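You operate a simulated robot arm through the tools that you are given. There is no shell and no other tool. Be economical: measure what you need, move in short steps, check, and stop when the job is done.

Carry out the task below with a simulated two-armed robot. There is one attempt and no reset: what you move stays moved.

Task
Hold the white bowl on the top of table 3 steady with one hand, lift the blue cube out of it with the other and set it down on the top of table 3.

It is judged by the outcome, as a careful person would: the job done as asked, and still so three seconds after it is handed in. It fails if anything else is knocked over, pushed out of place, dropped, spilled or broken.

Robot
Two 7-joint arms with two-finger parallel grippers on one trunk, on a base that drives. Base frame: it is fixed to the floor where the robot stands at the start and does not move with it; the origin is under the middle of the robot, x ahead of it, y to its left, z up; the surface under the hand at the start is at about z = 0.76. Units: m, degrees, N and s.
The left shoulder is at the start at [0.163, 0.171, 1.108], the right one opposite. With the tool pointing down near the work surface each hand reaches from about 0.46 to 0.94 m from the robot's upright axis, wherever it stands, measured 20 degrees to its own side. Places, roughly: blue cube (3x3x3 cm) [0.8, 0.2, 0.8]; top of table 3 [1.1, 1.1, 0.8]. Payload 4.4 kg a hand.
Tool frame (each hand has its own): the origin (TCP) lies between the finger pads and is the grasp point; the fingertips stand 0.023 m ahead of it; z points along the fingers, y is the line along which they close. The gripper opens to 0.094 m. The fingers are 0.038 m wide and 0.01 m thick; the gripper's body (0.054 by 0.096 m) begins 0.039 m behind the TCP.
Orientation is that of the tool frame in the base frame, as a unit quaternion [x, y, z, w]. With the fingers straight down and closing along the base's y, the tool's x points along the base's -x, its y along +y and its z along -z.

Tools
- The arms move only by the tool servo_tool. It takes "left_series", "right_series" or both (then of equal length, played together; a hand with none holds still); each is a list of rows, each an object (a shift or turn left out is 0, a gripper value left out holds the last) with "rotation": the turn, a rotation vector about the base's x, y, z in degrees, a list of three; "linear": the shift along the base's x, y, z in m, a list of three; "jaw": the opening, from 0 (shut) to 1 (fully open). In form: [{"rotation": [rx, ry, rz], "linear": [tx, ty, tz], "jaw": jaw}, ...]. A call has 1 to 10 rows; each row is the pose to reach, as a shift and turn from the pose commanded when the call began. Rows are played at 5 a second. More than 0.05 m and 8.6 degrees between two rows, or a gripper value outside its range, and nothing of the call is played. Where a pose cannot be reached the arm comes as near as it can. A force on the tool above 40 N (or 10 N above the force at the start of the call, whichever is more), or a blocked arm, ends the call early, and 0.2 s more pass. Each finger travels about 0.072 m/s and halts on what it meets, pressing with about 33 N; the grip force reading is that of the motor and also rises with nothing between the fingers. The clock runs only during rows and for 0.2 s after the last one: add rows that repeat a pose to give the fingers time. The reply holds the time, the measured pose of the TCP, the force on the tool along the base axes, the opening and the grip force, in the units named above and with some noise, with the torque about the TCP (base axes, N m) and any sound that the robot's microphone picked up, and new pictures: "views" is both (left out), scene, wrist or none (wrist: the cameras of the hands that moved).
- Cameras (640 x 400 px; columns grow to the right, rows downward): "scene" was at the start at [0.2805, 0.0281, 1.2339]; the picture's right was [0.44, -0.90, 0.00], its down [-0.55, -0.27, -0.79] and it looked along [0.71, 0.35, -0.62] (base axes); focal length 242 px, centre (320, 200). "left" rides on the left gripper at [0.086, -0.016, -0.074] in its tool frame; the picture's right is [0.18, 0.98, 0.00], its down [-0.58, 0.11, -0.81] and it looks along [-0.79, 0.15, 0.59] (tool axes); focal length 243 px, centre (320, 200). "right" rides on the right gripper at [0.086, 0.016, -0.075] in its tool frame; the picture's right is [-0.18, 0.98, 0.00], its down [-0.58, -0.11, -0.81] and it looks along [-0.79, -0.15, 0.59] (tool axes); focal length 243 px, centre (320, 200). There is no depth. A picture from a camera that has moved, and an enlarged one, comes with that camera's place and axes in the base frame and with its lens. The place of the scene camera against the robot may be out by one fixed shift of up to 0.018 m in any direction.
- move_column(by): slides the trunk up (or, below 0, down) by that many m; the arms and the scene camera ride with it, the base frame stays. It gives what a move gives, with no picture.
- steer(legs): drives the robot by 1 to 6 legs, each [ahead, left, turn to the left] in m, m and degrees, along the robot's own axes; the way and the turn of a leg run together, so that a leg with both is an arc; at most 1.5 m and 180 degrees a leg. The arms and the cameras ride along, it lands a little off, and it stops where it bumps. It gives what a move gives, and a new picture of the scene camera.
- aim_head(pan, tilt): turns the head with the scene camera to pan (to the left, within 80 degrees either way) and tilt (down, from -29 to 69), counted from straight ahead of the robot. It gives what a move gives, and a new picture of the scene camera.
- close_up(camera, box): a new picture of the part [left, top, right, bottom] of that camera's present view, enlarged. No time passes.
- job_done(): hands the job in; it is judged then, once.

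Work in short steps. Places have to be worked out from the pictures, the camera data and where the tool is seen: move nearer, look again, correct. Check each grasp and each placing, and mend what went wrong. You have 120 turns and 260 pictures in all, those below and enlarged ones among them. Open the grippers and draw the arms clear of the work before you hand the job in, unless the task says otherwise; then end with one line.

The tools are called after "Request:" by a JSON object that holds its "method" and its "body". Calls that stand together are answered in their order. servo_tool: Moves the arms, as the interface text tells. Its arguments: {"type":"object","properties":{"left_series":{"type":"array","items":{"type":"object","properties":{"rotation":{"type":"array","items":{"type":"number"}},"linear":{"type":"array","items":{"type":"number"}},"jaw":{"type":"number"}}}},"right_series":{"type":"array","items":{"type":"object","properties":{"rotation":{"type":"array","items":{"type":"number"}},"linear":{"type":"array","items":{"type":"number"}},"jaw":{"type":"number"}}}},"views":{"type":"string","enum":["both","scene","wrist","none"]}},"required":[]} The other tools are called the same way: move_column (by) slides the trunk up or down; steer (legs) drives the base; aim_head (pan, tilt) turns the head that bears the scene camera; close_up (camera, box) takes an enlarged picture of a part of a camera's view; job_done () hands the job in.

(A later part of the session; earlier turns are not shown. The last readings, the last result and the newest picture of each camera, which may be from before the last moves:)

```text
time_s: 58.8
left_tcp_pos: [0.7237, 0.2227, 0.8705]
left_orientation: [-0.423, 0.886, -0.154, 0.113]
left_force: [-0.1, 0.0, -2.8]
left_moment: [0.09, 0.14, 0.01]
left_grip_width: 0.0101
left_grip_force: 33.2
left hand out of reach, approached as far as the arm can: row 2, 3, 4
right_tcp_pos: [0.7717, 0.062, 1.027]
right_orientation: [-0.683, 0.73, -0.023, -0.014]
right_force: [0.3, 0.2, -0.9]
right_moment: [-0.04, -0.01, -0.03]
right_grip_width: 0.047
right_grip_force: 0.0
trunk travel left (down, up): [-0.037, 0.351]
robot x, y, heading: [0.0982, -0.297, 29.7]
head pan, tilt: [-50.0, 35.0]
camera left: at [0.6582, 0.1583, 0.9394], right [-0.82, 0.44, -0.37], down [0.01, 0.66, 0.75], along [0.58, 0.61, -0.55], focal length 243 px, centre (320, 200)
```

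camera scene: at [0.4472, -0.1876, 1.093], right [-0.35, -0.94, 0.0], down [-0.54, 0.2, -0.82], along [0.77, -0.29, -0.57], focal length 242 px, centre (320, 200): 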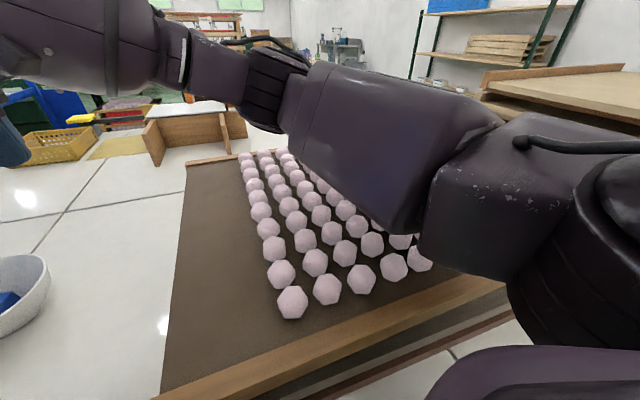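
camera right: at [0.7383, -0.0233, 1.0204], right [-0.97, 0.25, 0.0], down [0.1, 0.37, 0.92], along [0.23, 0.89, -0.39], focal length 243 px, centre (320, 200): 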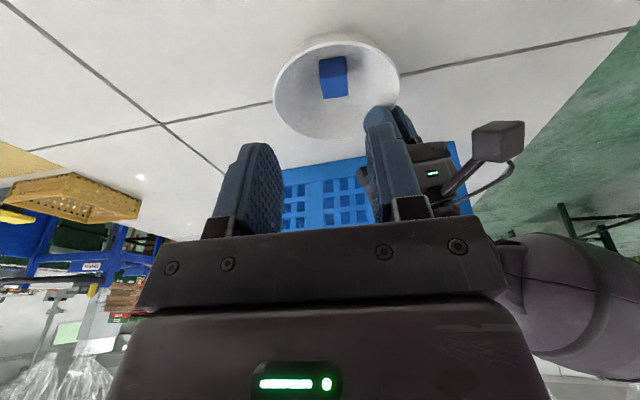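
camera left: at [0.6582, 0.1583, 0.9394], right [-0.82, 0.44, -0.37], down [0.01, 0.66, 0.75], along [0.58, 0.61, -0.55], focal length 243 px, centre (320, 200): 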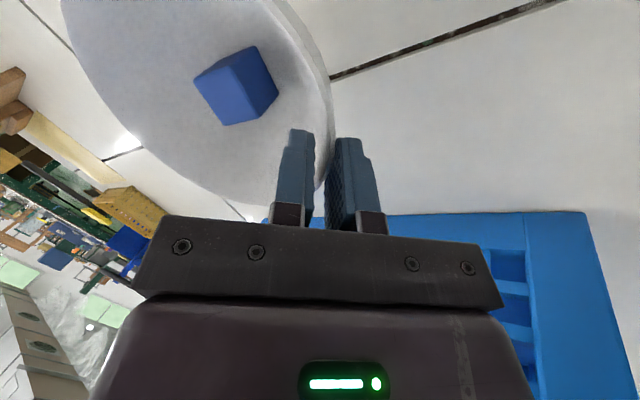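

The left arm can't follow with this base pose, so I'll set the bowl back down and choose a better stance (heading about 10°, trunk higher), where the left hand leans back toward the robot. First the trunk goes down again.

Request:
{"method": "move_column", "body": {"by": -0.03}}

Request:
{"method": "aim_head", "body": {"pan": 0, "tilt": 42}}

Request:
{"method": "close_up", "body": {"camera": "scene", "box": [190, 90, 390, 215]}}

```text
time_s: 59.5
left_tcp_pos: [0.7226, 0.2229, 0.8426]
left_orientation: [-0.422, 0.886, -0.153, 0.115]
left_force: [0.0, -1.0, -1.8]
left_moment: [0.09, 0.11, 0.02]
left_grip_width: 0.0101
left_grip_force: 33.6
right_tcp_pos: [0.7698, 0.0591, 1.0002]
right_orientation: [-0.683, 0.73, -0.022, -0.011]
right_force: [-0.2, 0.1, 0.6]
right_moment: [0.0, -0.02, 0.01]
right_grip_width: 0.0468
right_grip_force: 0.1
trunk travel left (down, up): [-0.007, 0.381]
robot x, y, heading: [0.1009, -0.2968, 29.4]
head pan, tilt: [-50.0, 35.0]
```

```text
time_s: 60.7
left_tcp_pos: [0.7244, 0.2225, 0.8405]
left_orientation: [-0.423, 0.886, -0.153, 0.113]
left_force: [-0.1, 0.3, -1.9]
left_moment: [0.11, 0.1, 0.01]
left_grip_width: 0.0102
left_grip_force: 33.7
right_tcp_pos: [0.773, 0.062, 0.9964]
right_orientation: [-0.683, 0.73, -0.023, -0.013]
right_force: [0.5, 0.4, -0.7]
right_moment: [-0.02, -0.01, 0.0]
right_grip_width: 0.047
right_grip_force: 0.2
trunk travel left (down, up): [-0.007, 0.381]
robot x, y, heading: [0.1038, -0.2962, 29.4]
head pan, tilt: [0.0, 42.0]
camera scene: at [0.4376, -0.1156, 1.0828], right [0.49, -0.87, 0.0], down [-0.58, -0.33, -0.74], along [0.65, 0.36, -0.67], focal length 242 px, centre (320, 200)
```

scene: 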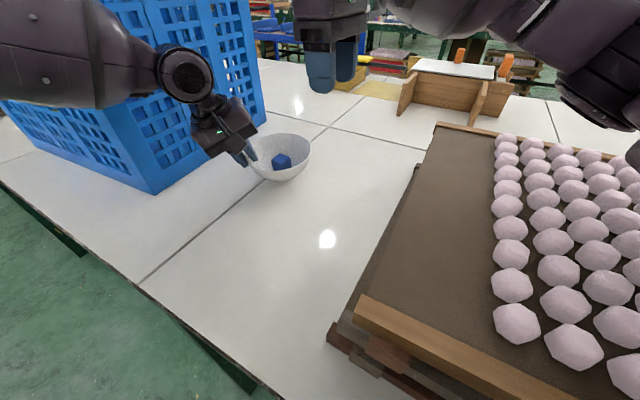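

```text
3.20 times, centred on (290, 152) of scene
camera zoom: at [0.4376, -0.1156, 1.0828], right [0.49, -0.87, 0.0], down [-0.58, -0.33, -0.74], along [0.65, 0.36, -0.67], focal length 776 px, centre (416, 352)
```

zoom: 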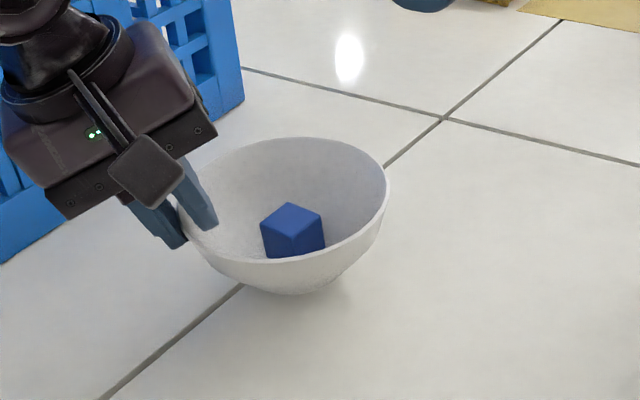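

The bowl hangs about 1.5 cm up, tilted about 4°. I turn it back and lower it onto the table.

Request:
{"method": "servo_tool", "body": {"left_series": [{"linear": [0.001, -0.001, -0.004], "rotation": [-0.7, 1.2, 0.2]}, {"linear": [0.002, -0.002, -0.008], "rotation": [-1.4, 2.4, 0.3]}, {"linear": [0.002, -0.003, -0.012], "rotation": [-2.2, 3.6, 0.5]}, {"linear": [0.002, -0.003, -0.015], "rotation": [-2.2, 3.6, 0.5]}, {"linear": [0.002, -0.003, -0.015], "rotation": [-2.2, 3.6, 0.5]}], "views": "none"}}

Request:
{"method": "close_up", "body": {"camera": "scene", "box": [190, 90, 390, 215]}}

```text
time_s: 61.9
left_tcp_pos: [0.7256, 0.2193, 0.8261]
left_orientation: [-0.433, 0.884, -0.157, 0.078]
left_force: [-0.7, -0.7, -2.4]
left_moment: [0.12, 0.11, -0.01]
left_grip_width: 0.01
left_grip_force: 33.0
right_tcp_pos: [0.7722, 0.0606, 0.9991]
right_orientation: [-0.683, 0.73, -0.022, -0.012]
right_force: [-0.3, 0.6, -0.5]
right_moment: [-0.02, -0.02, -0.01]
right_grip_width: 0.0473
right_grip_force: 0.1
trunk travel left (down, up): [-0.007, 0.381]
robot x, y, heading: [0.1012, -0.2951, 29.4]
head pan, tilt: [0.0, 42.0]
```

```text
3.20 times, centred on (290, 152) of scene
camera zoom: at [0.4369, -0.1168, 1.0833], right [0.49, -0.87, 0.0], down [-0.58, -0.33, -0.74], along [0.65, 0.37, -0.67], focal length 776 px, centre (416, 352)
```

zoom: 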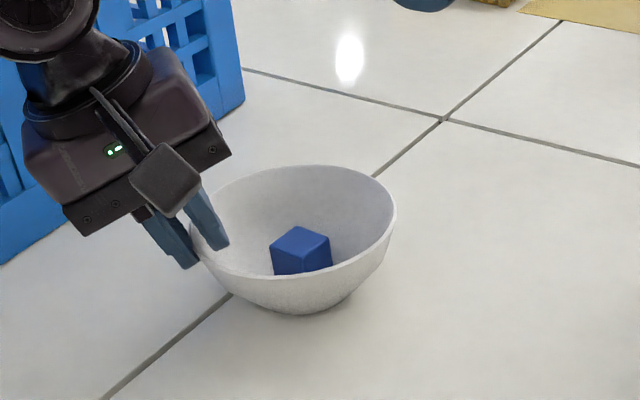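

Nearly down: the hand still carries the weight. I lower a few more millimetres, then open and back out along the tool axis.

Request:
{"method": "servo_tool", "body": {"left_series": [{"linear": [0, 0, -0.002]}, {"linear": [0, 0, -0.004]}, {"linear": [0, 0, -0.004]}], "views": "none"}}

```text
time_s: 62.7
left_tcp_pos: [0.7254, 0.2196, 0.8256]
left_orientation: [-0.433, 0.884, -0.157, 0.081]
left_force: [-3.4, 1.9, 21.7]
left_moment: [-0.28, -0.32, -0.04]
left_grip_width: 0.0105
left_grip_force: 32.6
right_tcp_pos: [0.7707, 0.0597, 0.9992]
right_orientation: [-0.684, 0.729, -0.023, -0.011]
right_force: [-0.2, -0.2, -0.8]
right_moment: [0.0, -0.01, 0.0]
right_grip_width: 0.047
right_grip_force: 0.1
trunk travel left (down, up): [-0.007, 0.381]
robot x, y, heading: [0.1056, -0.2959, 29.3]
head pan, tilt: [0.0, 42.0]
```

Request:
{"method": "servo_tool", "body": {"left_series": [{"linear": [0, 0, 0.003]}, {"linear": [0, 0, 0.003], "jaw": 0.2}, {"linear": [0, 0, 0.003], "jaw": 0.35}, {"linear": [0, 0, 0.003], "jaw": 0.5}, {"linear": [0, 0, 0.003], "jaw": 0.5}, {"linear": [-0.006, 0.005, 0.023], "jaw": 0.5}, {"linear": [-0.012, 0.009, 0.045], "jaw": 0.5}, {"linear": [-0.018, 0.014, 0.07], "jaw": 0.5}, {"linear": [-0.03, 0.014, 0.1], "jaw": 0.5}, {"linear": [-0.05, 0.01, 0.13], "jaw": 0.5}], "right_series": [{"linear": [0, 0, 0.0]}, {"linear": [0, 0, 0.0]}, {"linear": [0, -0.01, 0.01]}, {"linear": [-0.01, -0.02, 0.02]}, {"linear": [-0.03, -0.03, 0.03]}, {"linear": [-0.05, -0.04, 0.04]}, {"linear": [-0.07, -0.05, 0.05]}, {"linear": [-0.09, -0.06, 0.06]}, {"linear": [-0.11, -0.07, 0.06]}, {"linear": [-0.13, -0.08, 0.06]}], "views": "scene"}}

Request:
{"method": "move_column", "body": {"by": 0.118}}

```text
time_s: 64.9
left_tcp_pos: [0.6749, 0.232, 0.9547]
left_orientation: [-0.434, 0.884, -0.157, 0.079]
left_force: [-0.3, -0.3, 0.3]
left_moment: [0.0, -0.01, -0.01]
left_grip_width: 0.0471
left_grip_force: 0.0
right_tcp_pos: [0.6394, -0.0189, 1.0575]
right_orientation: [-0.683, 0.73, -0.023, -0.013]
right_force: [-0.8, 0.2, 0.5]
right_moment: [0.03, 0.01, 0.0]
right_grip_width: 0.0472
right_grip_force: 0.1
trunk travel left (down, up): [-0.007, 0.381]
robot x, y, heading: [0.1015, -0.2986, 29.6]
head pan, tilt: [0.0, 42.0]
camera scene: at [0.4364, -0.1159, 1.0835], right [0.49, -0.87, 0.0], down [-0.58, -0.33, -0.74], along [0.65, 0.37, -0.67], focal length 242 px, centre (320, 200)
```

scene: 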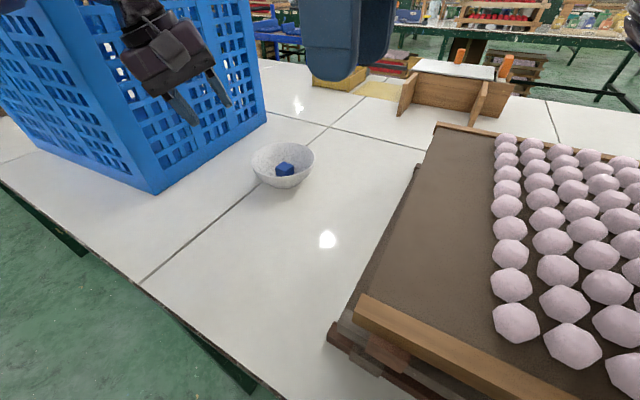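

```text
time_s: 66.4
left_tcp_pos: [0.6607, 0.2223, 1.122]
left_orientation: [-0.426, 0.883, -0.155, 0.12]
left_force: [0.8, -0.2, -0.4]
left_moment: [0.01, -0.01, 0.04]
left_grip_width: 0.0471
left_grip_force: 0.0
right_tcp_pos: [0.6432, -0.0191, 1.174]
right_orientation: [-0.683, 0.73, -0.021, -0.014]
right_force: [1.0, -0.8, -0.2]
right_moment: [-0.04, -0.01, 0.02]
right_grip_width: 0.0467
right_grip_force: 0.0
trunk travel left (down, up): [-0.125, 0.263]
robot x, y, heading: [0.1012, -0.2948, 29.0]
head pan, tilt: [0.0, 42.0]
```

The bowl stands flat with the cube inside. I retract both hands, then turn the base to about 10° and shift it left to about (0.04, -0.10).

Request:
{"method": "servo_tool", "body": {"left_series": [{"linear": [-0.03, -0.018, 0]}, {"linear": [-0.06, -0.036, 0]}, {"linear": [-0.09, -0.055, 0]}, {"linear": [-0.12, -0.07, 0]}, {"linear": [-0.14, -0.08, 0]}, {"linear": [-0.14, -0.08, 0]}], "right_series": [{"linear": [-0.01, -0.015, 0]}, {"linear": [-0.02, -0.03, 0]}, {"linear": [-0.03, -0.045, 0]}, {"linear": [-0.04, -0.06, 0]}, {"linear": [-0.05, -0.07, 0]}, {"linear": [-0.05, -0.07, 0]}], "views": "none"}}

Request:
{"method": "steer", "body": {"legs": [[0, 0, -19], [-0.025, 0.2, 0]]}}

```text
time_s: 67.8
left_tcp_pos: [0.5187, 0.1428, 1.1221]
left_orientation: [-0.427, 0.883, -0.155, 0.121]
left_force: [-0.3, 0.7, 0.8]
left_moment: [-0.05, 0.04, 0.0]
left_grip_width: 0.047
left_grip_force: 0.1
right_tcp_pos: [0.5925, -0.0876, 1.174]
right_orientation: [-0.683, 0.73, -0.022, -0.014]
right_force: [-0.2, -0.3, -1.5]
right_moment: [0.0, -0.01, -0.02]
right_grip_width: 0.047
right_grip_force: 0.2
trunk travel left (down, up): [-0.125, 0.263]
robot x, y, heading: [0.1022, -0.2934, 29.3]
head pan, tilt: [0.0, 42.0]
```

```text
time_s: 71.2
left_tcp_pos: [0.5746, 0.174, 1.1228]
left_orientation: [-0.278, 0.94, -0.172, 0.094]
left_force: [0.5, 0.0, -0.5]
left_moment: [-0.02, -0.01, 0.01]
left_grip_width: 0.0469
left_grip_force: 0.1
right_tcp_pos: [0.5713, -0.0666, 1.1752]
right_orientation: [-0.556, 0.831, -0.021, -0.017]
right_force: [0.1, -0.6, 0.5]
right_moment: [-0.01, -0.01, -0.01]
right_grip_width: 0.0469
right_grip_force: 0.0
trunk travel left (down, up): [-0.125, 0.263]
robot x, y, heading: [0.0399, -0.1044, 10.4]
head pan, tilt: [0.0, 42.0]
camera scene: at [0.3216, -0.0632, 1.2279], right [0.19, -0.98, 0.0], down [-0.66, -0.13, -0.74], along [0.73, 0.14, -0.67], focal length 242 px, centre (320, 200)
```

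scene: 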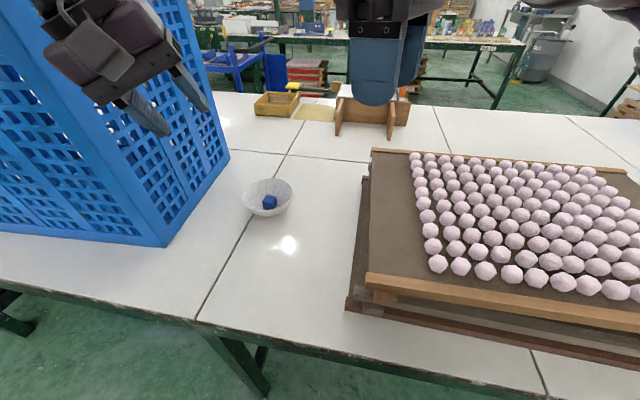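

The view is good: bowl at about (0.78, 0.177), crate corner at about (0.62, 0.39). I turn the left hand to azimuth 165° with the 20° lean, and the right hand back to closing along x.

Request:
{"method": "servo_tool", "body": {"left_series": [{"rotation": [-0.43, 0.75, 6.9], "linear": [0.01, 0.002, -0.01]}, {"rotation": [-0.87, 1.5, 13.7], "linear": [0.02, 0.005, -0.03]}, {"rotation": [-1.3, 2.25, 20.6], "linear": [0.03, 0.008, -0.05]}, {"rotation": [-1.73, 3, 27.5], "linear": [0.04, 0.01, -0.07]}, {"rotation": [-2.17, 3.75, 34.3], "linear": [0.05, 0.013, -0.09]}, {"rotation": [-2.6, 4.5, 41.2], "linear": [0.06, 0.015, -0.1]}, {"rotation": [-2.6, 4.5, 41.2], "linear": [0.06, 0.015, -0.1]}], "right_series": [{"rotation": [0, 0, 3]}, {"rotation": [0, 0, 6]}, {"rotation": [0, 0, 10]}, {"rotation": [0, 0, 14]}, {"rotation": [0, 0, 18]}, {"rotation": [0, 0, 20]}, {"rotation": [0, 0, 20]}], "views": "both"}}

```text
time_s: 72.8
left_tcp_pos: [0.6352, 0.1883, 1.0232]
left_orientation: [-0.6, 0.781, -0.138, 0.107]
left_force: [-0.3, 0.5, 0.4]
left_moment: [-0.02, 0.02, 0.01]
left_grip_width: 0.047
left_grip_force: 0.0
right_tcp_pos: [0.571, -0.0675, 1.1758]
right_orientation: [-0.692, 0.721, -0.023, -0.012]
right_force: [0.3, -0.8, 0.3]
right_moment: [-0.01, -0.03, -0.02]
right_grip_width: 0.047
right_grip_force: 0.0
trunk travel left (down, up): [-0.125, 0.263]
robot x, y, heading: [0.0388, -0.1075, 10.9]
head pan, tilt: [0.0, 42.0]
camera scene: at [0.3212, -0.0636, 1.2282], right [0.19, -0.98, 0.0], down [-0.66, -0.13, -0.74], along [0.73, 0.14, -0.67], focal length 242 px, centre (320, 200)
camera right: at [0.55, -0.1497, 1.2543], right [-0.97, 0.22, -0.02], down [0.12, 0.62, 0.78], along [0.19, 0.76, -0.63], focal length 243 px, centre (320, 200)
camera left: at [0.6041, 0.1078, 1.0987], right [-0.94, 0.06, -0.34], down [-0.22, 0.66, 0.72], along [0.27, 0.75, -0.6], focal length 243 px, centre (320, 200)
```

scene: 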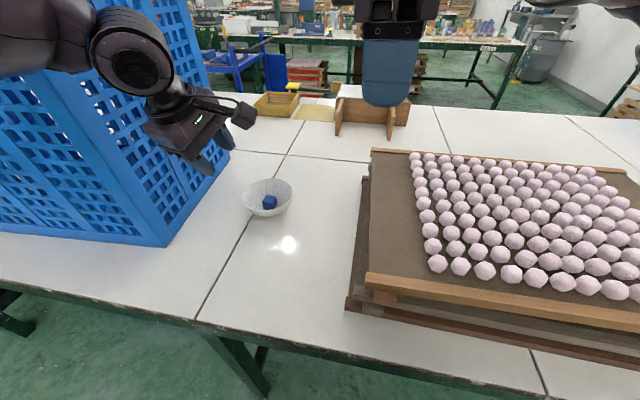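
right: 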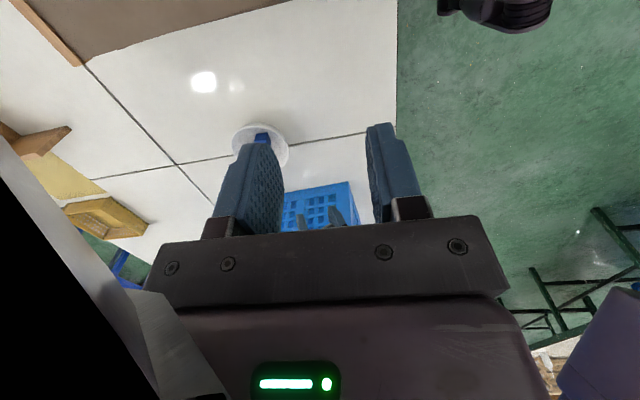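
left: 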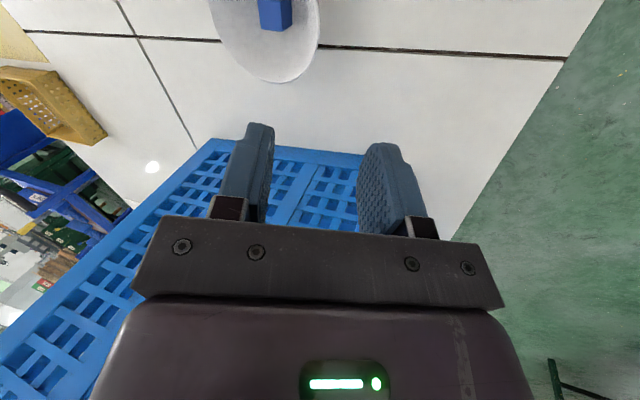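

No reach warnings now. I lower the left hand to about 6 cm back from the rim.

Request:
{"method": "servo_tool", "body": {"left_series": [{"linear": [0.011, 0.002, -0.029]}, {"linear": [0.023, 0.005, -0.057]}, {"linear": [0.034, 0.007, -0.086]}, {"linear": [0.046, 0.01, -0.114]}, {"linear": [0.057, 0.012, -0.143]}, {"linear": [0.057, 0.012, -0.143]}], "views": "both"}}

```text
time_s: 74.2
left_tcp_pos: [0.6787, 0.1991, 0.9008]
left_orientation: [-0.597, 0.782, -0.14, 0.112]
left_force: [-0.1, -0.5, 0.7]
left_moment: [0.01, 0.02, 0.01]
left_grip_width: 0.0469
left_grip_force: 0.0
left hand out of reach, approached as far as the arm can: row 5, 6
right_tcp_pos: [0.5661, -0.0742, 1.1787]
right_orientation: [-0.692, 0.721, -0.023, -0.008]
right_force: [0.2, 0.3, -0.1]
right_moment: [0.02, 0.02, -0.02]
right_grip_width: 0.0469
right_grip_force: 0.0
trunk travel left (down, up): [-0.125, 0.263]
robot x, y, heading: [0.0412, -0.1069, 10.8]
head pan, tilt: [0.0, 42.0]
camera scene: at [0.3167, -0.0702, 1.2301], right [0.19, -0.98, 0.0], down [-0.65, -0.12, -0.75], along [0.73, 0.14, -0.67], focal length 242 px, centre (320, 200)
camera left: at [0.646, 0.1177, 0.9762], right [-0.94, 0.07, -0.35], down [-0.22, 0.66, 0.72], along [0.28, 0.75, -0.6], focal length 243 px, centre (320, 200)
```

scene: 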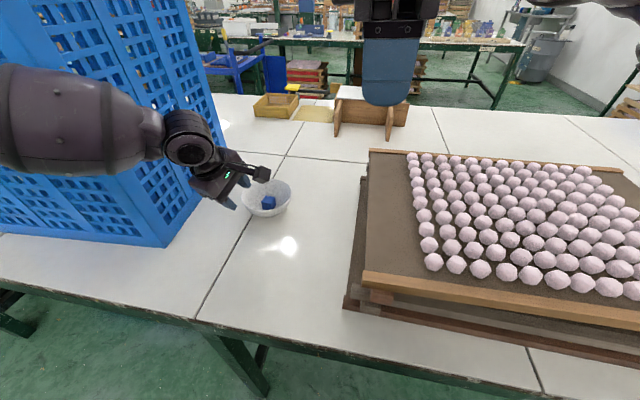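
left: 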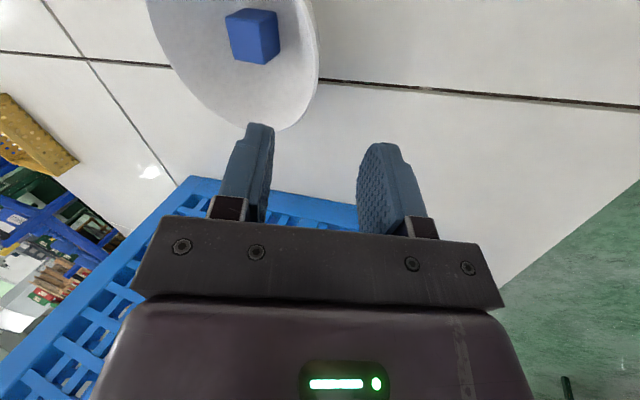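

The pattern is clear: a hand can't lean back toward the robot when low, but sideways and vertical are fine. So I swap roles. The right hand will hold the bowl's right rim (closing along y, leaning right 20°), and the left hand will pick vertically, closing along x. I lift and level the left hand and unwind the right one.

Request:
{"method": "servo_tool", "body": {"left_series": [{"rotation": [0, 0, 0], "linear": [-0.01, 0, 0.03]}, {"rotation": [1, 3.9, 0], "linear": [-0.02, -0.005, 0.06]}, {"rotation": [2.1, 7.8, 0], "linear": [-0.03, -0.01, 0.09]}, {"rotation": [3.1, 11.6, 0], "linear": [-0.04, -0.01, 0.12]}, {"rotation": [4.2, 15.5, 0], "linear": [-0.05, -0.01, 0.14]}, {"rotation": [5.2, 19.3, 0], "linear": [-0.06, -0.01, 0.14]}, {"rotation": [5.2, 19.3, 0], "linear": [-0.06, -0.01, 0.14]}], "right_series": [{"rotation": [0, 0, -8]}, {"rotation": [0, 0, -16]}, {"rotation": [0, 0, -24]}, {"rotation": [0, 0, -32]}, {"rotation": [0, 0, -40]}, {"rotation": [0, 0, -48]}, {"rotation": [0, 0, -56]}], "views": "none"}}

Request:
{"method": "servo_tool", "body": {"left_series": [{"rotation": [0, 0, -8.5]}, {"rotation": [0, 0, -17]}, {"rotation": [0, 0, -25.5]}, {"rotation": [0, 0, -34]}, {"rotation": [0, 0, -42.5]}, {"rotation": [0, 0, -51]}, {"rotation": [0, 0, -59.5]}, {"rotation": [0, 0, -68]}, {"rotation": [0, 0, -76.5]}, {"rotation": [0, 0, -85]}], "right_series": [{"rotation": [0, 0, -8]}, {"rotation": [0, 0, -16]}, {"rotation": [0, 0, -24]}, {"rotation": [0, 0, -32]}, {"rotation": [0, 0, -32]}, {"rotation": [0, 0, -32]}, {"rotation": [0, 0, -32]}, {"rotation": [0, 0, -32]}, {"rotation": [0, 0, -32]}, {"rotation": [0, 0, -32]}], "views": "scene"}}

```text
time_s: 75.8
left_tcp_pos: [0.6216, 0.1978, 1.0335]
left_orientation: [-0.609, 0.793, 0.0, 0.001]
left_force: [0.0, 0.9, -0.5]
left_moment: [0.0, 0.02, 0.0]
left_grip_width: 0.047
left_grip_force: 0.1
right_tcp_pos: [0.5727, -0.0686, 1.1755]
right_orientation: [-0.27, 0.962, -0.013, -0.021]
right_force: [0.4, 0.4, -0.2]
right_moment: [-0.03, 0.0, 0.02]
right_grip_width: 0.0469
right_grip_force: 0.1
trunk travel left (down, up): [-0.125, 0.263]
robot x, y, heading: [0.0399, -0.1069, 10.6]
head pan, tilt: [0.0, 42.0]
```

```text
time_s: 78.0
left_tcp_pos: [0.62, 0.1969, 1.0324]
left_orientation: [0.089, 0.996, 0.0, 0.001]
left_force: [0.5, 0.1, 1.0]
left_moment: [0.0, 0.03, -0.01]
left_grip_width: 0.0469
left_grip_force: 0.1
right_tcp_pos: [0.572, -0.0671, 1.1757]
right_orientation: [0.004, 1.0, -0.007, -0.024]
right_force: [0.1, -0.3, 0.2]
right_moment: [-0.02, 0.0, 0.02]
right_grip_width: 0.047
right_grip_force: 0.0
trunk travel left (down, up): [-0.125, 0.263]
robot x, y, heading: [0.0392, -0.106, 10.6]
head pan, tilt: [0.0, 42.0]
camera scene: at [0.3217, -0.0635, 1.2279], right [0.19, -0.98, 0.0], down [-0.66, -0.13, -0.74], along [0.73, 0.14, -0.67], focal length 242 px, centre (320, 200)
```

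scene: 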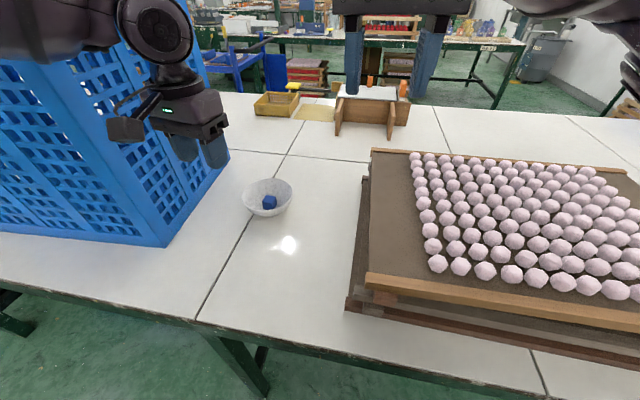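

Both turned without trouble. I continue the left hand's turn toward yaw -85°, and bring the right hand forward with its rightward lean.

Request:
{"method": "servo_tool", "body": {"left_series": [{"rotation": [0, 0, -7.5]}, {"rotation": [0, 0, -15]}, {"rotation": [0, 0, -22.5]}, {"rotation": [0, 0, -30]}, {"rotation": [0, 0, -37.5]}, {"rotation": [0, 0, -45]}, {"rotation": [0, 0, -52.5]}, {"rotation": [0, 0, -60]}, {"rotation": [0, 0, -67.5]}, {"rotation": [0, 0, -75]}], "right_series": [{"linear": [0.015, 0.005, -0.01]}, {"linear": [0.03, 0.01, -0.02]}, {"linear": [0.05, 0.015, -0.03], "rotation": [2, 0, 0]}, {"linear": [0.07, 0.02, -0.045], "rotation": [5, 0, 0]}, {"linear": [0.09, 0.025, -0.06], "rotation": [8, 0, 0]}, {"linear": [0.11, 0.03, -0.075], "rotation": [11, 0, 0]}, {"linear": [0.13, 0.035, -0.09], "rotation": [14, 0, 0]}, {"linear": [0.15, 0.04, -0.1], "rotation": [17, 0, 0]}, {"linear": [0.16, 0.05, -0.11], "rotation": [20, 0, 0]}, {"linear": [0.16, 0.05, -0.11], "rotation": [20, 0, 0]}], "views": "both"}}

```text
time_s: 80.2
left_tcp_pos: [0.6214, 0.1967, 1.032]
left_orientation: [0.677, 0.736, 0.0, 0.0]
left_force: [-0.7, -0.5, 1.1]
left_moment: [0.03, -0.01, 0.01]
left_grip_width: 0.0471
left_grip_force: 0.0
right_tcp_pos: [0.732, -0.0172, 1.0673]
right_orientation: [0.0, 0.986, 0.167, -0.024]
right_force: [-1.1, -0.4, 0.0]
right_moment: [-0.01, -0.02, -0.01]
right_grip_width: 0.0468
right_grip_force: 0.1
trunk travel left (down, up): [-0.125, 0.263]
robot x, y, heading: [0.0405, -0.1086, 10.7]
head pan, tilt: [0.0, 42.0]
camera scene: at [0.3214, -0.0636, 1.2281], right [0.19, -0.98, 0.0], down [-0.66, -0.13, -0.74], along [0.73, 0.14, -0.67], focal length 242 px, centre (320, 200)
camera right: at [0.648, -0.0274, 1.1467], right [0.19, 0.93, 0.31], down [0.62, -0.36, 0.7], along [0.76, 0.06, -0.65], focal length 243 px, centre (320, 200)
camera left: at [0.5986, 0.2824, 1.1071], right [0.96, 0.27, 0.0], down [0.16, -0.57, 0.81], along [0.21, -0.78, -0.59], focal length 243 px, centre (320, 200)
```

scene: 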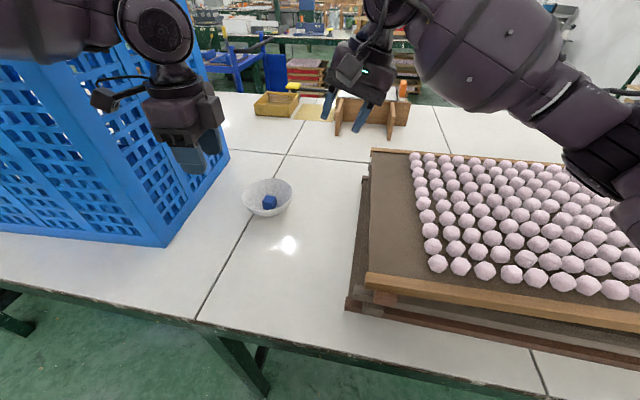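
right: 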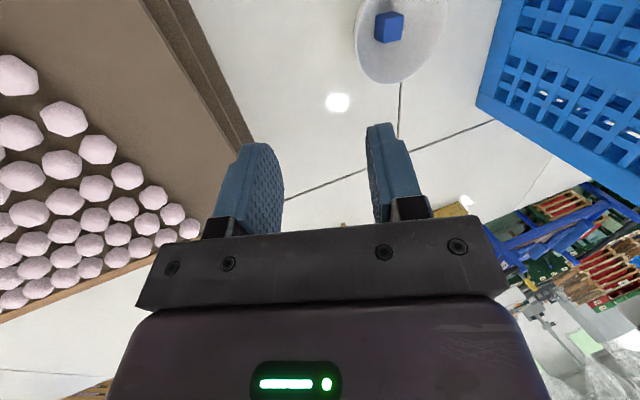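
left: 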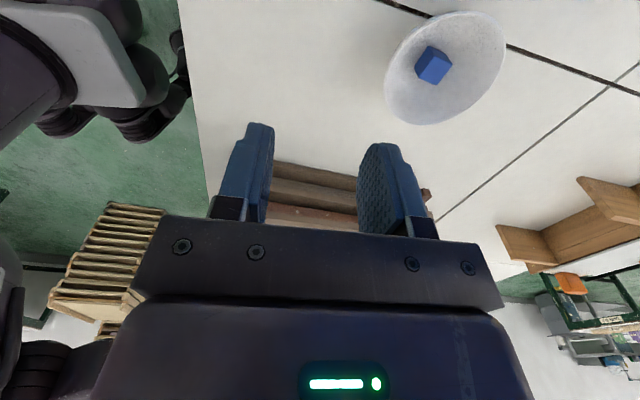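

Both hands are posed as planned with no warnings. Both cameras put the bowl centre near (0.776, 0.178). I bring the right hand to about 6 cm back from the right rim.

Request:
{"method": "servo_tool", "body": {"right_series": [{"linear": [0.01, 0.02, -0.03]}, {"linear": [0.02, 0.04, -0.06]}, {"linear": [0.03, 0.06, -0.095]}, {"linear": [0.04, 0.08, -0.13]}, {"linear": [0.047, 0.095, -0.16]}, {"linear": [0.047, 0.106, -0.186]}, {"linear": [0.047, 0.106, -0.186]}], "views": "both"}}

Request:
{"method": "close_up", "body": {"camera": "scene", "box": [190, 130, 390, 255]}}

```text
time_s: 81.8
left_tcp_pos: [0.6203, 0.1976, 1.0325]
left_orientation: [0.675, 0.738, 0.0, 0.001]
left_force: [0.2, 0.2, 0.5]
left_moment: [0.03, 0.03, 0.02]
left_grip_width: 0.0471
left_grip_force: 0.0
right_tcp_pos: [0.7773, 0.0898, 0.8799]
right_orientation: [-0.001, 0.986, 0.167, -0.024]
right_force: [-0.4, 0.0, -0.2]
right_moment: [0.0, -0.02, -0.02]
right_grip_width: 0.0468
right_grip_force: 0.0
trunk travel left (down, up): [-0.125, 0.263]
robot x, y, heading: [0.042, -0.1074, 10.8]
head pan, tilt: [0.0, 42.0]
camera scene: at [0.3213, -0.0638, 1.2281], right [0.19, -0.98, 0.0], down [-0.66, -0.13, -0.74], along [0.73, 0.14, -0.67], focal length 242 px, centre (320, 200)
camera right: at [0.6943, 0.079, 0.9589], right [0.19, 0.93, 0.31], down [0.62, -0.36, 0.7], along [0.76, 0.06, -0.65], focal length 243 px, centre (320, 200)
```

scene: 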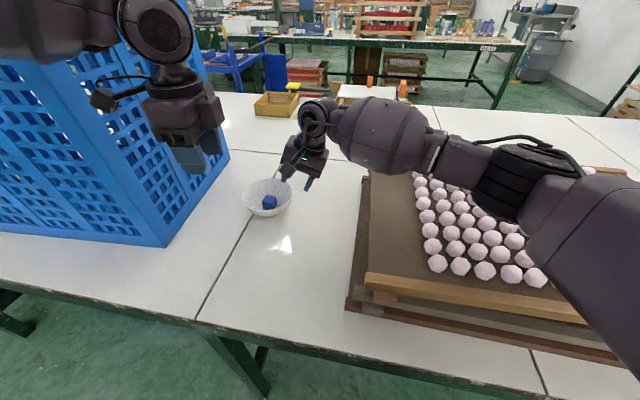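
right: 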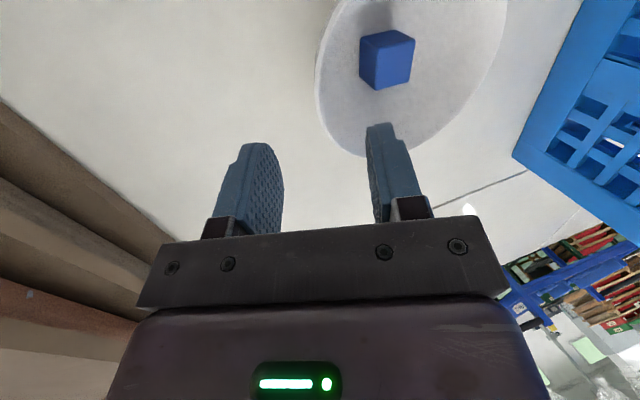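

```text
3.20 times, centred on (290, 192) of scene
camera zoom: at [0.3213, -0.0638, 1.2281], right [0.19, -0.98, 0.0], down [-0.66, -0.13, -0.74], along [0.73, 0.14, -0.67], focal length 776 px, centre (416, 224)
```

zoom: 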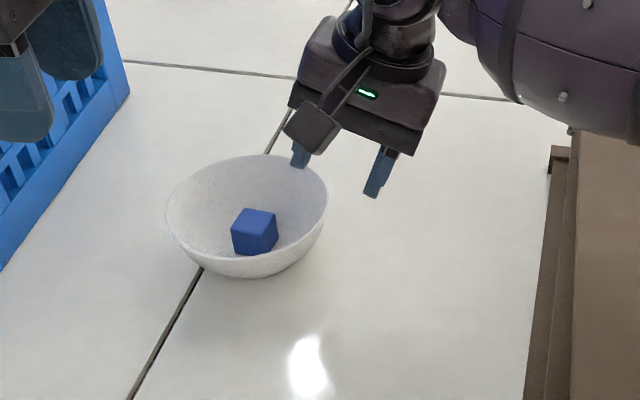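

The rim is lined up between the fingers. I advance two thirds of the way and check again.

Request:
{"method": "servo_tool", "body": {"right_series": [{"linear": [-0.002, 0.006, -0.018]}, {"linear": [-0.004, 0.012, -0.037]}, {"linear": [-0.004, 0.012, -0.037]}], "views": "wrist"}}

Request:
{"method": "close_up", "body": {"camera": "scene", "box": [190, 130, 390, 255]}}

```text
time_s: 82.6
left_tcp_pos: [0.621, 0.198, 1.0316]
left_orientation: [0.676, 0.737, -0.001, 0.0]
left_force: [0.3, 0.6, 0.7]
left_moment: [-0.02, 0.0, -0.03]
left_grip_width: 0.0469
left_grip_force: 0.1
right_tcp_pos: [0.7734, 0.1008, 0.8421]
right_orientation: [0.0, 0.986, 0.168, -0.025]
right_force: [0.5, 0.1, 0.2]
right_moment: [0.02, 0.0, 0.0]
right_grip_width: 0.0468
right_grip_force: 0.1
trunk travel left (down, up): [-0.125, 0.263]
robot x, y, heading: [0.0389, -0.1079, 10.7]
head pan, tilt: [0.0, 42.0]
camera right: at [0.6916, 0.0908, 0.9229], right [0.19, 0.93, 0.31], down [0.62, -0.36, 0.7], along [0.76, 0.06, -0.65], focal length 243 px, centre (320, 200)
```

right: 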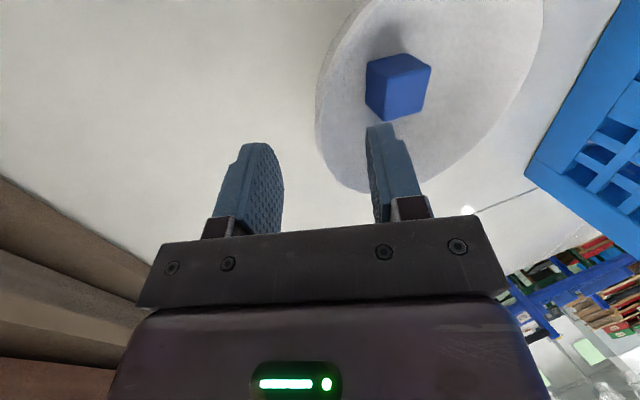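

```text
3.20 times, centred on (290, 192) of scene
camera zoom: at [0.3214, -0.0636, 1.2281], right [0.19, -0.98, 0.0], down [-0.66, -0.13, -0.74], along [0.73, 0.14, -0.67], focal length 776 px, centre (416, 224)
```

zoom: 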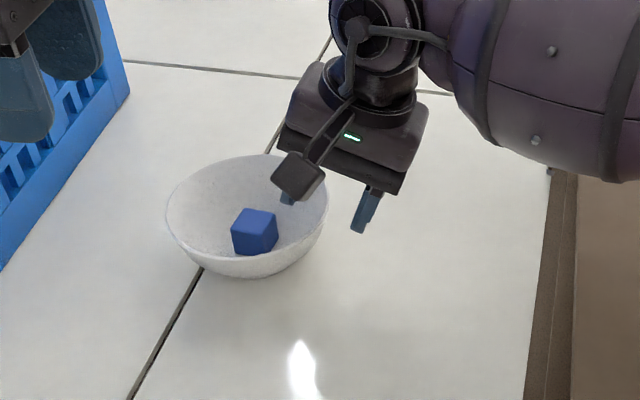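

The rim is centred between the pads. Last 1.8 cm down, then close.

Request:
{"method": "servo_tool", "body": {"right_series": [{"linear": [-0.001, 0.003, -0.009]}, {"linear": [-0.001, 0.006, -0.017]}, {"linear": [-0.001, 0.006, -0.017]}, {"linear": [-0.001, 0.006, -0.017], "jaw": 0.35}, {"linear": [-0.001, 0.006, -0.017], "jaw": 0.2}, {"linear": [-0.001, 0.006, -0.017], "jaw": 0.1}, {"linear": [-0.001, 0.006, -0.017], "jaw": 0.0}, {"linear": [-0.001, 0.006, -0.017], "jaw": 0.0}], "views": "both"}}

Request:
{"method": "close_up", "body": {"camera": "scene", "box": [190, 130, 390, 255]}}

```text
time_s: 84.4
left_tcp_pos: [0.6224, 0.1981, 1.0321]
left_orientation: [0.675, 0.738, -0.001, 0.0]
left_force: [0.0, 0.1, -0.3]
left_moment: [-0.04, 0.02, 0.02]
left_grip_width: 0.0469
left_grip_force: 0.1
right_tcp_pos: [0.7733, 0.1061, 0.826]
right_orientation: [-0.001, 0.986, 0.167, -0.025]
right_force: [0.4, 0.1, 0.8]
right_moment: [0.0, 0.01, -0.09]
right_grip_width: 0.0101
right_grip_force: 33.1
trunk travel left (down, up): [-0.125, 0.263]
robot x, y, heading: [0.0421, -0.1063, 10.8]
head pan, tilt: [0.0, 42.0]
camera scene: at [0.3216, -0.0635, 1.2279], right [0.19, -0.98, 0.0], down [-0.66, -0.13, -0.74], along [0.73, 0.14, -0.67], focal length 242 px, centre (320, 200)
camera right: at [0.6907, 0.0965, 0.9057], right [0.19, 0.93, 0.31], down [0.62, -0.36, 0.7], along [0.76, 0.06, -0.65], focal length 243 px, centre (320, 200)
```

scene: 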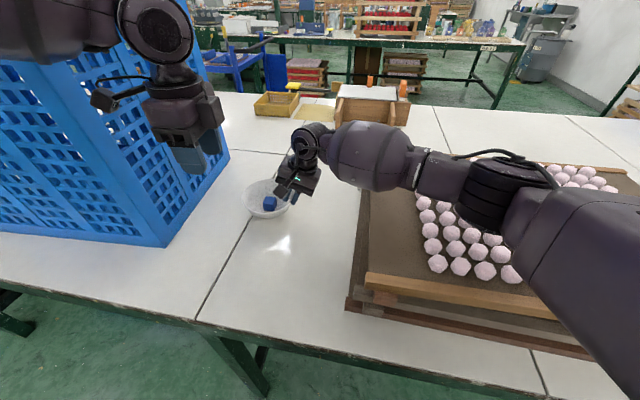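
right: 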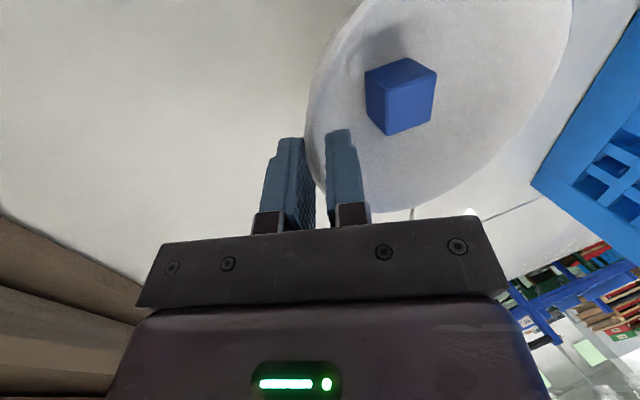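

```text
3.20 times, centred on (290, 192) of scene
camera zoom: at [0.3216, -0.0635, 1.2279], right [0.19, -0.98, 0.0], down [-0.66, -0.13, -0.74], along [0.73, 0.14, -0.67], focal length 776 px, centre (416, 224)
```

zoom: 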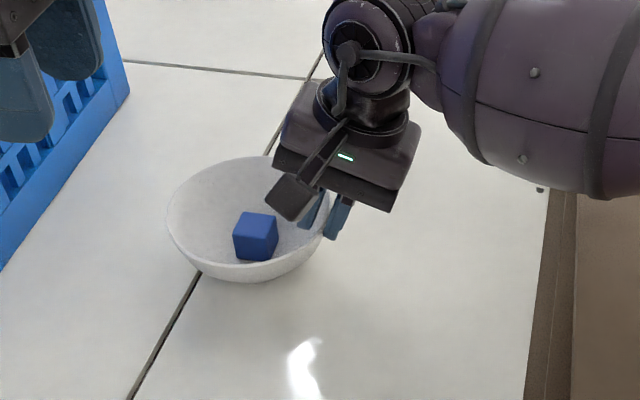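

The right hand now holds the bowl firmly (33 N) and the bowl is level. The cube is at about (0.772, 0.172), almost square to the axes. I bring the left hand above it, turning 7° more and leaning slightly left.

Request:
{"method": "servo_tool", "body": {"left_series": [{"linear": [0.025, -0.003, -0.01], "rotation": [0, 0, -1]}, {"linear": [0.05, -0.006, -0.02], "rotation": [-1, 0, -2]}, {"linear": [0.075, -0.01, -0.035], "rotation": [-2, 0, -3]}, {"linear": [0.1, -0.013, -0.05], "rotation": [-4, 0, -4]}, {"linear": [0.125, -0.016, -0.07], "rotation": [-6, 0, -5.5]}, {"linear": [0.15, -0.018, -0.09], "rotation": [-8, 0, -7]}, {"linear": [0.15, -0.018, -0.09], "rotation": [-8, 0, -7]}], "views": "both"}}

```text
time_s: 86.2
left_tcp_pos: [0.6838, 0.1912, 1.006]
left_orientation: [0.741, 0.669, -0.034, 0.059]
left_force: [0.0, 3.0, -0.9]
left_moment: [-0.19, 0.04, 0.0]
left_grip_width: 0.0468
left_grip_force: 0.0
left hand out of reach, approached as far as the arm can: row 2, 3, 4, 5, 6, 7
right_tcp_pos: [0.7655, 0.0839, 0.8331]
right_orientation: [0.004, 0.985, 0.174, -0.021]
right_force: [0.1, -0.8, -1.3]
right_moment: [-0.11, 0.05, 0.01]
right_grip_width: 0.0101
right_grip_force: 33.3
trunk travel left (down, up): [-0.125, 0.263]
robot x, y, heading: [0.034, -0.1086, 10.6]
head pan, tilt: [0.0, 42.0]
stopped in row 7 (left hand): the arm was blocked; the commanded pose is now the measured one
camera scene: at [0.31, -0.0877, 1.2306], right [0.18, -0.98, -0.01], down [-0.65, -0.11, -0.75], along [0.74, 0.14, -0.66], focal length 242 px, centre (320, 200)
camera left: at [0.6759, 0.2881, 1.0684], right [1.0, 0.08, 0.02], down [0.03, -0.48, 0.88], along [0.08, -0.87, -0.48], focal length 243 px, centre (320, 200)
```

scene: 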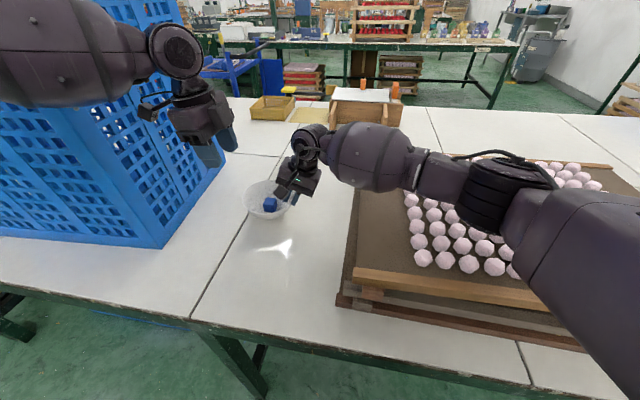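
left: 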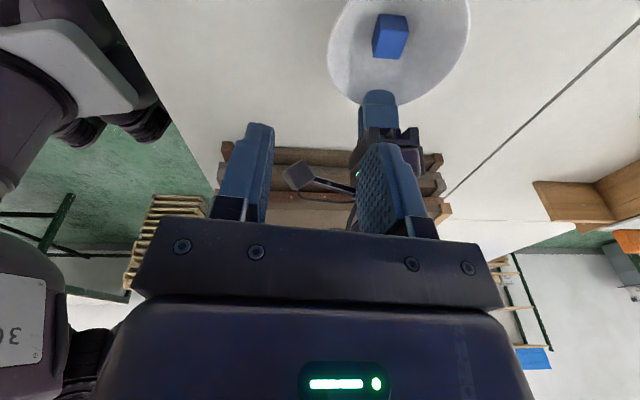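

The left forearm met the crate corner with this wrist turn, and the robot is being pushed. I back off at once the same way.

Request:
{"method": "servo_tool", "body": {"left_series": [{"linear": [-0.02, 0.0, 0.005], "rotation": [2, 0, 2]}, {"linear": [-0.045, 0.002, 0.01], "rotation": [4, 0, 4]}, {"linear": [-0.07, 0.004, 0.02], "rotation": [6, 0, 6]}, {"linear": [-0.09, 0.004, 0.03], "rotation": [7, 0, 8]}, {"linear": [-0.1, 0.004, 0.03], "rotation": [8, 0, 10]}, {"linear": [-0.1, 0.004, 0.03], "rotation": [8, 0, 10]}], "views": "scene"}}

Request:
{"method": "close_up", "body": {"camera": "scene", "box": [190, 130, 390, 255]}}

```text
time_s: 87.6
left_tcp_pos: [0.5937, 0.2223, 1.0195]
left_orientation: [0.672, 0.741, 0.007, 0.01]
left_force: [0.6, -0.2, -0.2]
left_moment: [0.0, 0.01, 0.0]
left_grip_width: 0.047
left_grip_force: 0.0
right_tcp_pos: [0.7737, 0.1001, 0.8251]
right_orientation: [0.003, 0.986, 0.167, -0.025]
right_force: [-0.3, 0.6, -1.7]
right_moment: [-0.13, 0.01, 0.01]
right_grip_width: 0.0093
right_grip_force: 32.9
trunk travel left (down, up): [-0.125, 0.263]
robot x, y, heading: [0.0418, -0.1079, 10.5]
head pan, tilt: [0.0, 42.0]
camera scene: at [0.3223, -0.066, 1.2277], right [0.18, -0.98, 0.0], down [-0.66, -0.12, -0.74], along [0.73, 0.14, -0.67], focal length 242 px, centre (320, 200)
```

scene: 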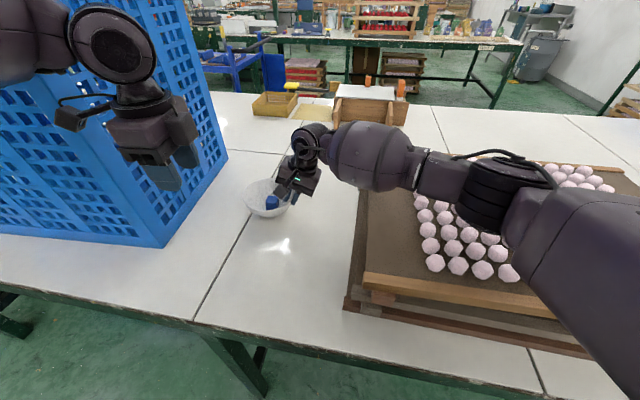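

```text
3.20 times, centred on (290, 192) of scene
camera zoom: at [0.3223, -0.066, 1.2277], right [0.18, -0.98, 0.0], down [-0.66, -0.12, -0.74], along [0.73, 0.14, -0.67], focal length 776 px, centre (416, 224)
```

zoom: 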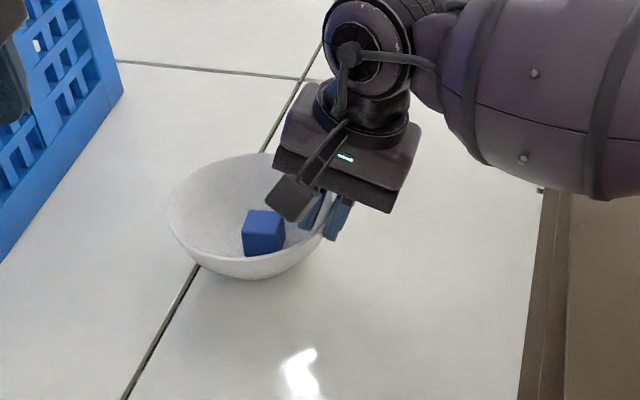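

The bowl is still held and nothing else has moved. The left arm needs the base further right to clear the crates. I set the bowl down, release it, back the right hand out, and retract and unwind the left one.

Request:
{"method": "servo_tool", "body": {"right_series": [{"linear": [0, 0, -0.002]}, {"linear": [0, 0, -0.002]}, {"linear": [0, 0, -0.002], "jaw": 0.2}, {"linear": [0, 0, -0.002], "jaw": 0.35}, {"linear": [0, 0, -0.002], "jaw": 0.5}, {"linear": [0, 0, -0.001], "jaw": 0.5}, {"linear": [0.001, -0.007, 0.019], "jaw": 0.5}, {"linear": [0.002, -0.014, 0.04], "jaw": 0.5}, {"linear": [0.003, -0.025, 0.07], "jaw": 0.5}, {"linear": [0.003, -0.035, 0.1], "jaw": 0.5}], "left_series": [{"linear": [-0.01, -0.01, 0], "rotation": [0, 0, 8]}, {"linear": [-0.02, -0.02, 0], "rotation": [0, 0, 16]}, {"linear": [-0.03, -0.03, 0], "rotation": [0, 0, 24]}, {"linear": [-0.04, -0.04, 0], "rotation": [0, 0, 32]}, {"linear": [-0.05, -0.05, 0], "rotation": [0, 0, 40]}, {"linear": [-0.05, -0.06, 0], "rotation": [0, 0, 48]}, {"linear": [-0.05, -0.06, 0], "rotation": [0, 0, 56]}, {"linear": [-0.05, -0.06, 0], "rotation": [0, 0, 64]}, {"linear": [-0.05, -0.06, 0], "rotation": [0, 0, 72]}, {"linear": [-0.05, -0.06, 0], "rotation": [0, 0, 80]}], "views": "scene"}}

Request:
{"method": "servo_tool", "body": {"right_series": [{"linear": [-0.02, -0.01, 0.03]}, {"linear": [-0.04, -0.02, 0.06]}, {"linear": [-0.06, -0.03, 0.09]}, {"linear": [-0.08, -0.04, 0.11]}, {"linear": [-0.1, -0.04, 0.11]}], "views": "none"}}

Request:
{"method": "steer", "body": {"legs": [[0, -0.12, 0], [0, 0, 9.5]]}}

```text
time_s: 89.8
left_tcp_pos: [0.5412, 0.1626, 1.0214]
left_orientation: [0.039, 0.999, 0.012, 0.003]
left_force: [-0.1, 0.1, 1.0]
left_moment: [0.0, -0.02, 0.0]
left_grip_width: 0.047
left_grip_force: 0.1
right_tcp_pos: [0.7765, 0.0663, 0.9286]
right_orientation: [0.003, 0.986, 0.167, -0.024]
right_force: [-0.2, 0.3, 0.9]
right_moment: [0.03, 0.0, -0.04]
right_grip_width: 0.0473
right_grip_force: 0.1
trunk travel left (down, up): [-0.125, 0.263]
robot x, y, heading: [0.0382, -0.1064, 10.3]
head pan, tilt: [0.0, 42.0]
camera scene: at [0.3212, -0.066, 1.2282], right [0.18, -0.98, 0.0], down [-0.66, -0.12, -0.74], along [0.73, 0.14, -0.67], focal length 242 px, centre (320, 200)
```

scene: 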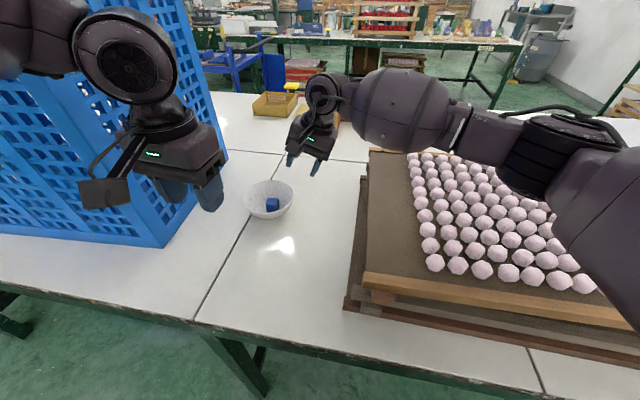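

```text
time_s: 91.0
left_tcp_pos: [0.5414, 0.1632, 1.0192]
left_orientation: [0.039, 0.999, 0.012, 0.003]
left_force: [-1.0, 0.2, 1.3]
left_moment: [0.0, 0.0, -0.03]
left_grip_width: 0.0469
left_grip_force: 0.0
right_tcp_pos: [0.676, 0.0265, 1.0363]
right_orientation: [0.003, 0.986, 0.166, -0.025]
right_force: [1.0, -0.6, -0.6]
right_moment: [-0.01, -0.01, 0.04]
right_grip_width: 0.0471
right_grip_force: 0.1
trunk travel left (down, up): [-0.125, 0.263]
robot x, y, heading: [0.0383, -0.1086, 10.5]
head pan, tilt: [0.0, 42.0]
```

```text
time_s: 93.3
left_tcp_pos: [0.5115, 0.1243, 1.0198]
left_orientation: [-0.041, 0.999, 0.012, 0.003]
left_force: [0.2, -0.5, -0.3]
left_moment: [-0.04, 0.01, -0.01]
left_grip_width: 0.0473
left_grip_force: 0.0
right_tcp_pos: [0.6677, 0.0121, 1.0357]
right_orientation: [-0.078, 0.983, 0.163, -0.038]
right_force: [0.2, -0.5, 1.0]
right_moment: [-0.01, 0.0, 0.01]
right_grip_width: 0.0468
right_grip_force: 0.1
trunk travel left (down, up): [-0.125, 0.263]
robot x, y, heading: [0.0608, -0.2252, 19.8]
head pan, tilt: [0.0, 42.0]
camera scene: at [0.3309, -0.1358, 1.2279], right [0.34, -0.94, 0.0], down [-0.63, -0.23, -0.74], along [0.7, 0.25, -0.67], focal length 242 px, centre (320, 200)
```

scene: 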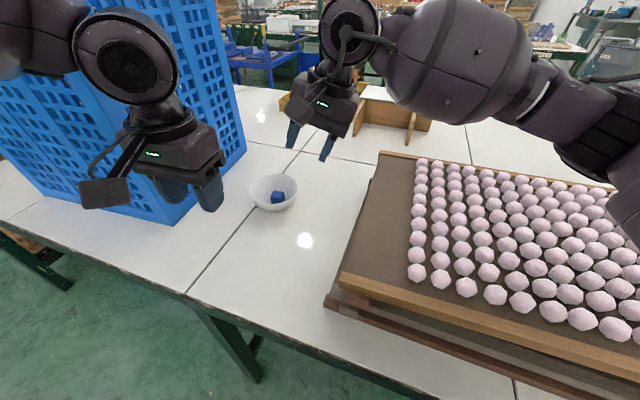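

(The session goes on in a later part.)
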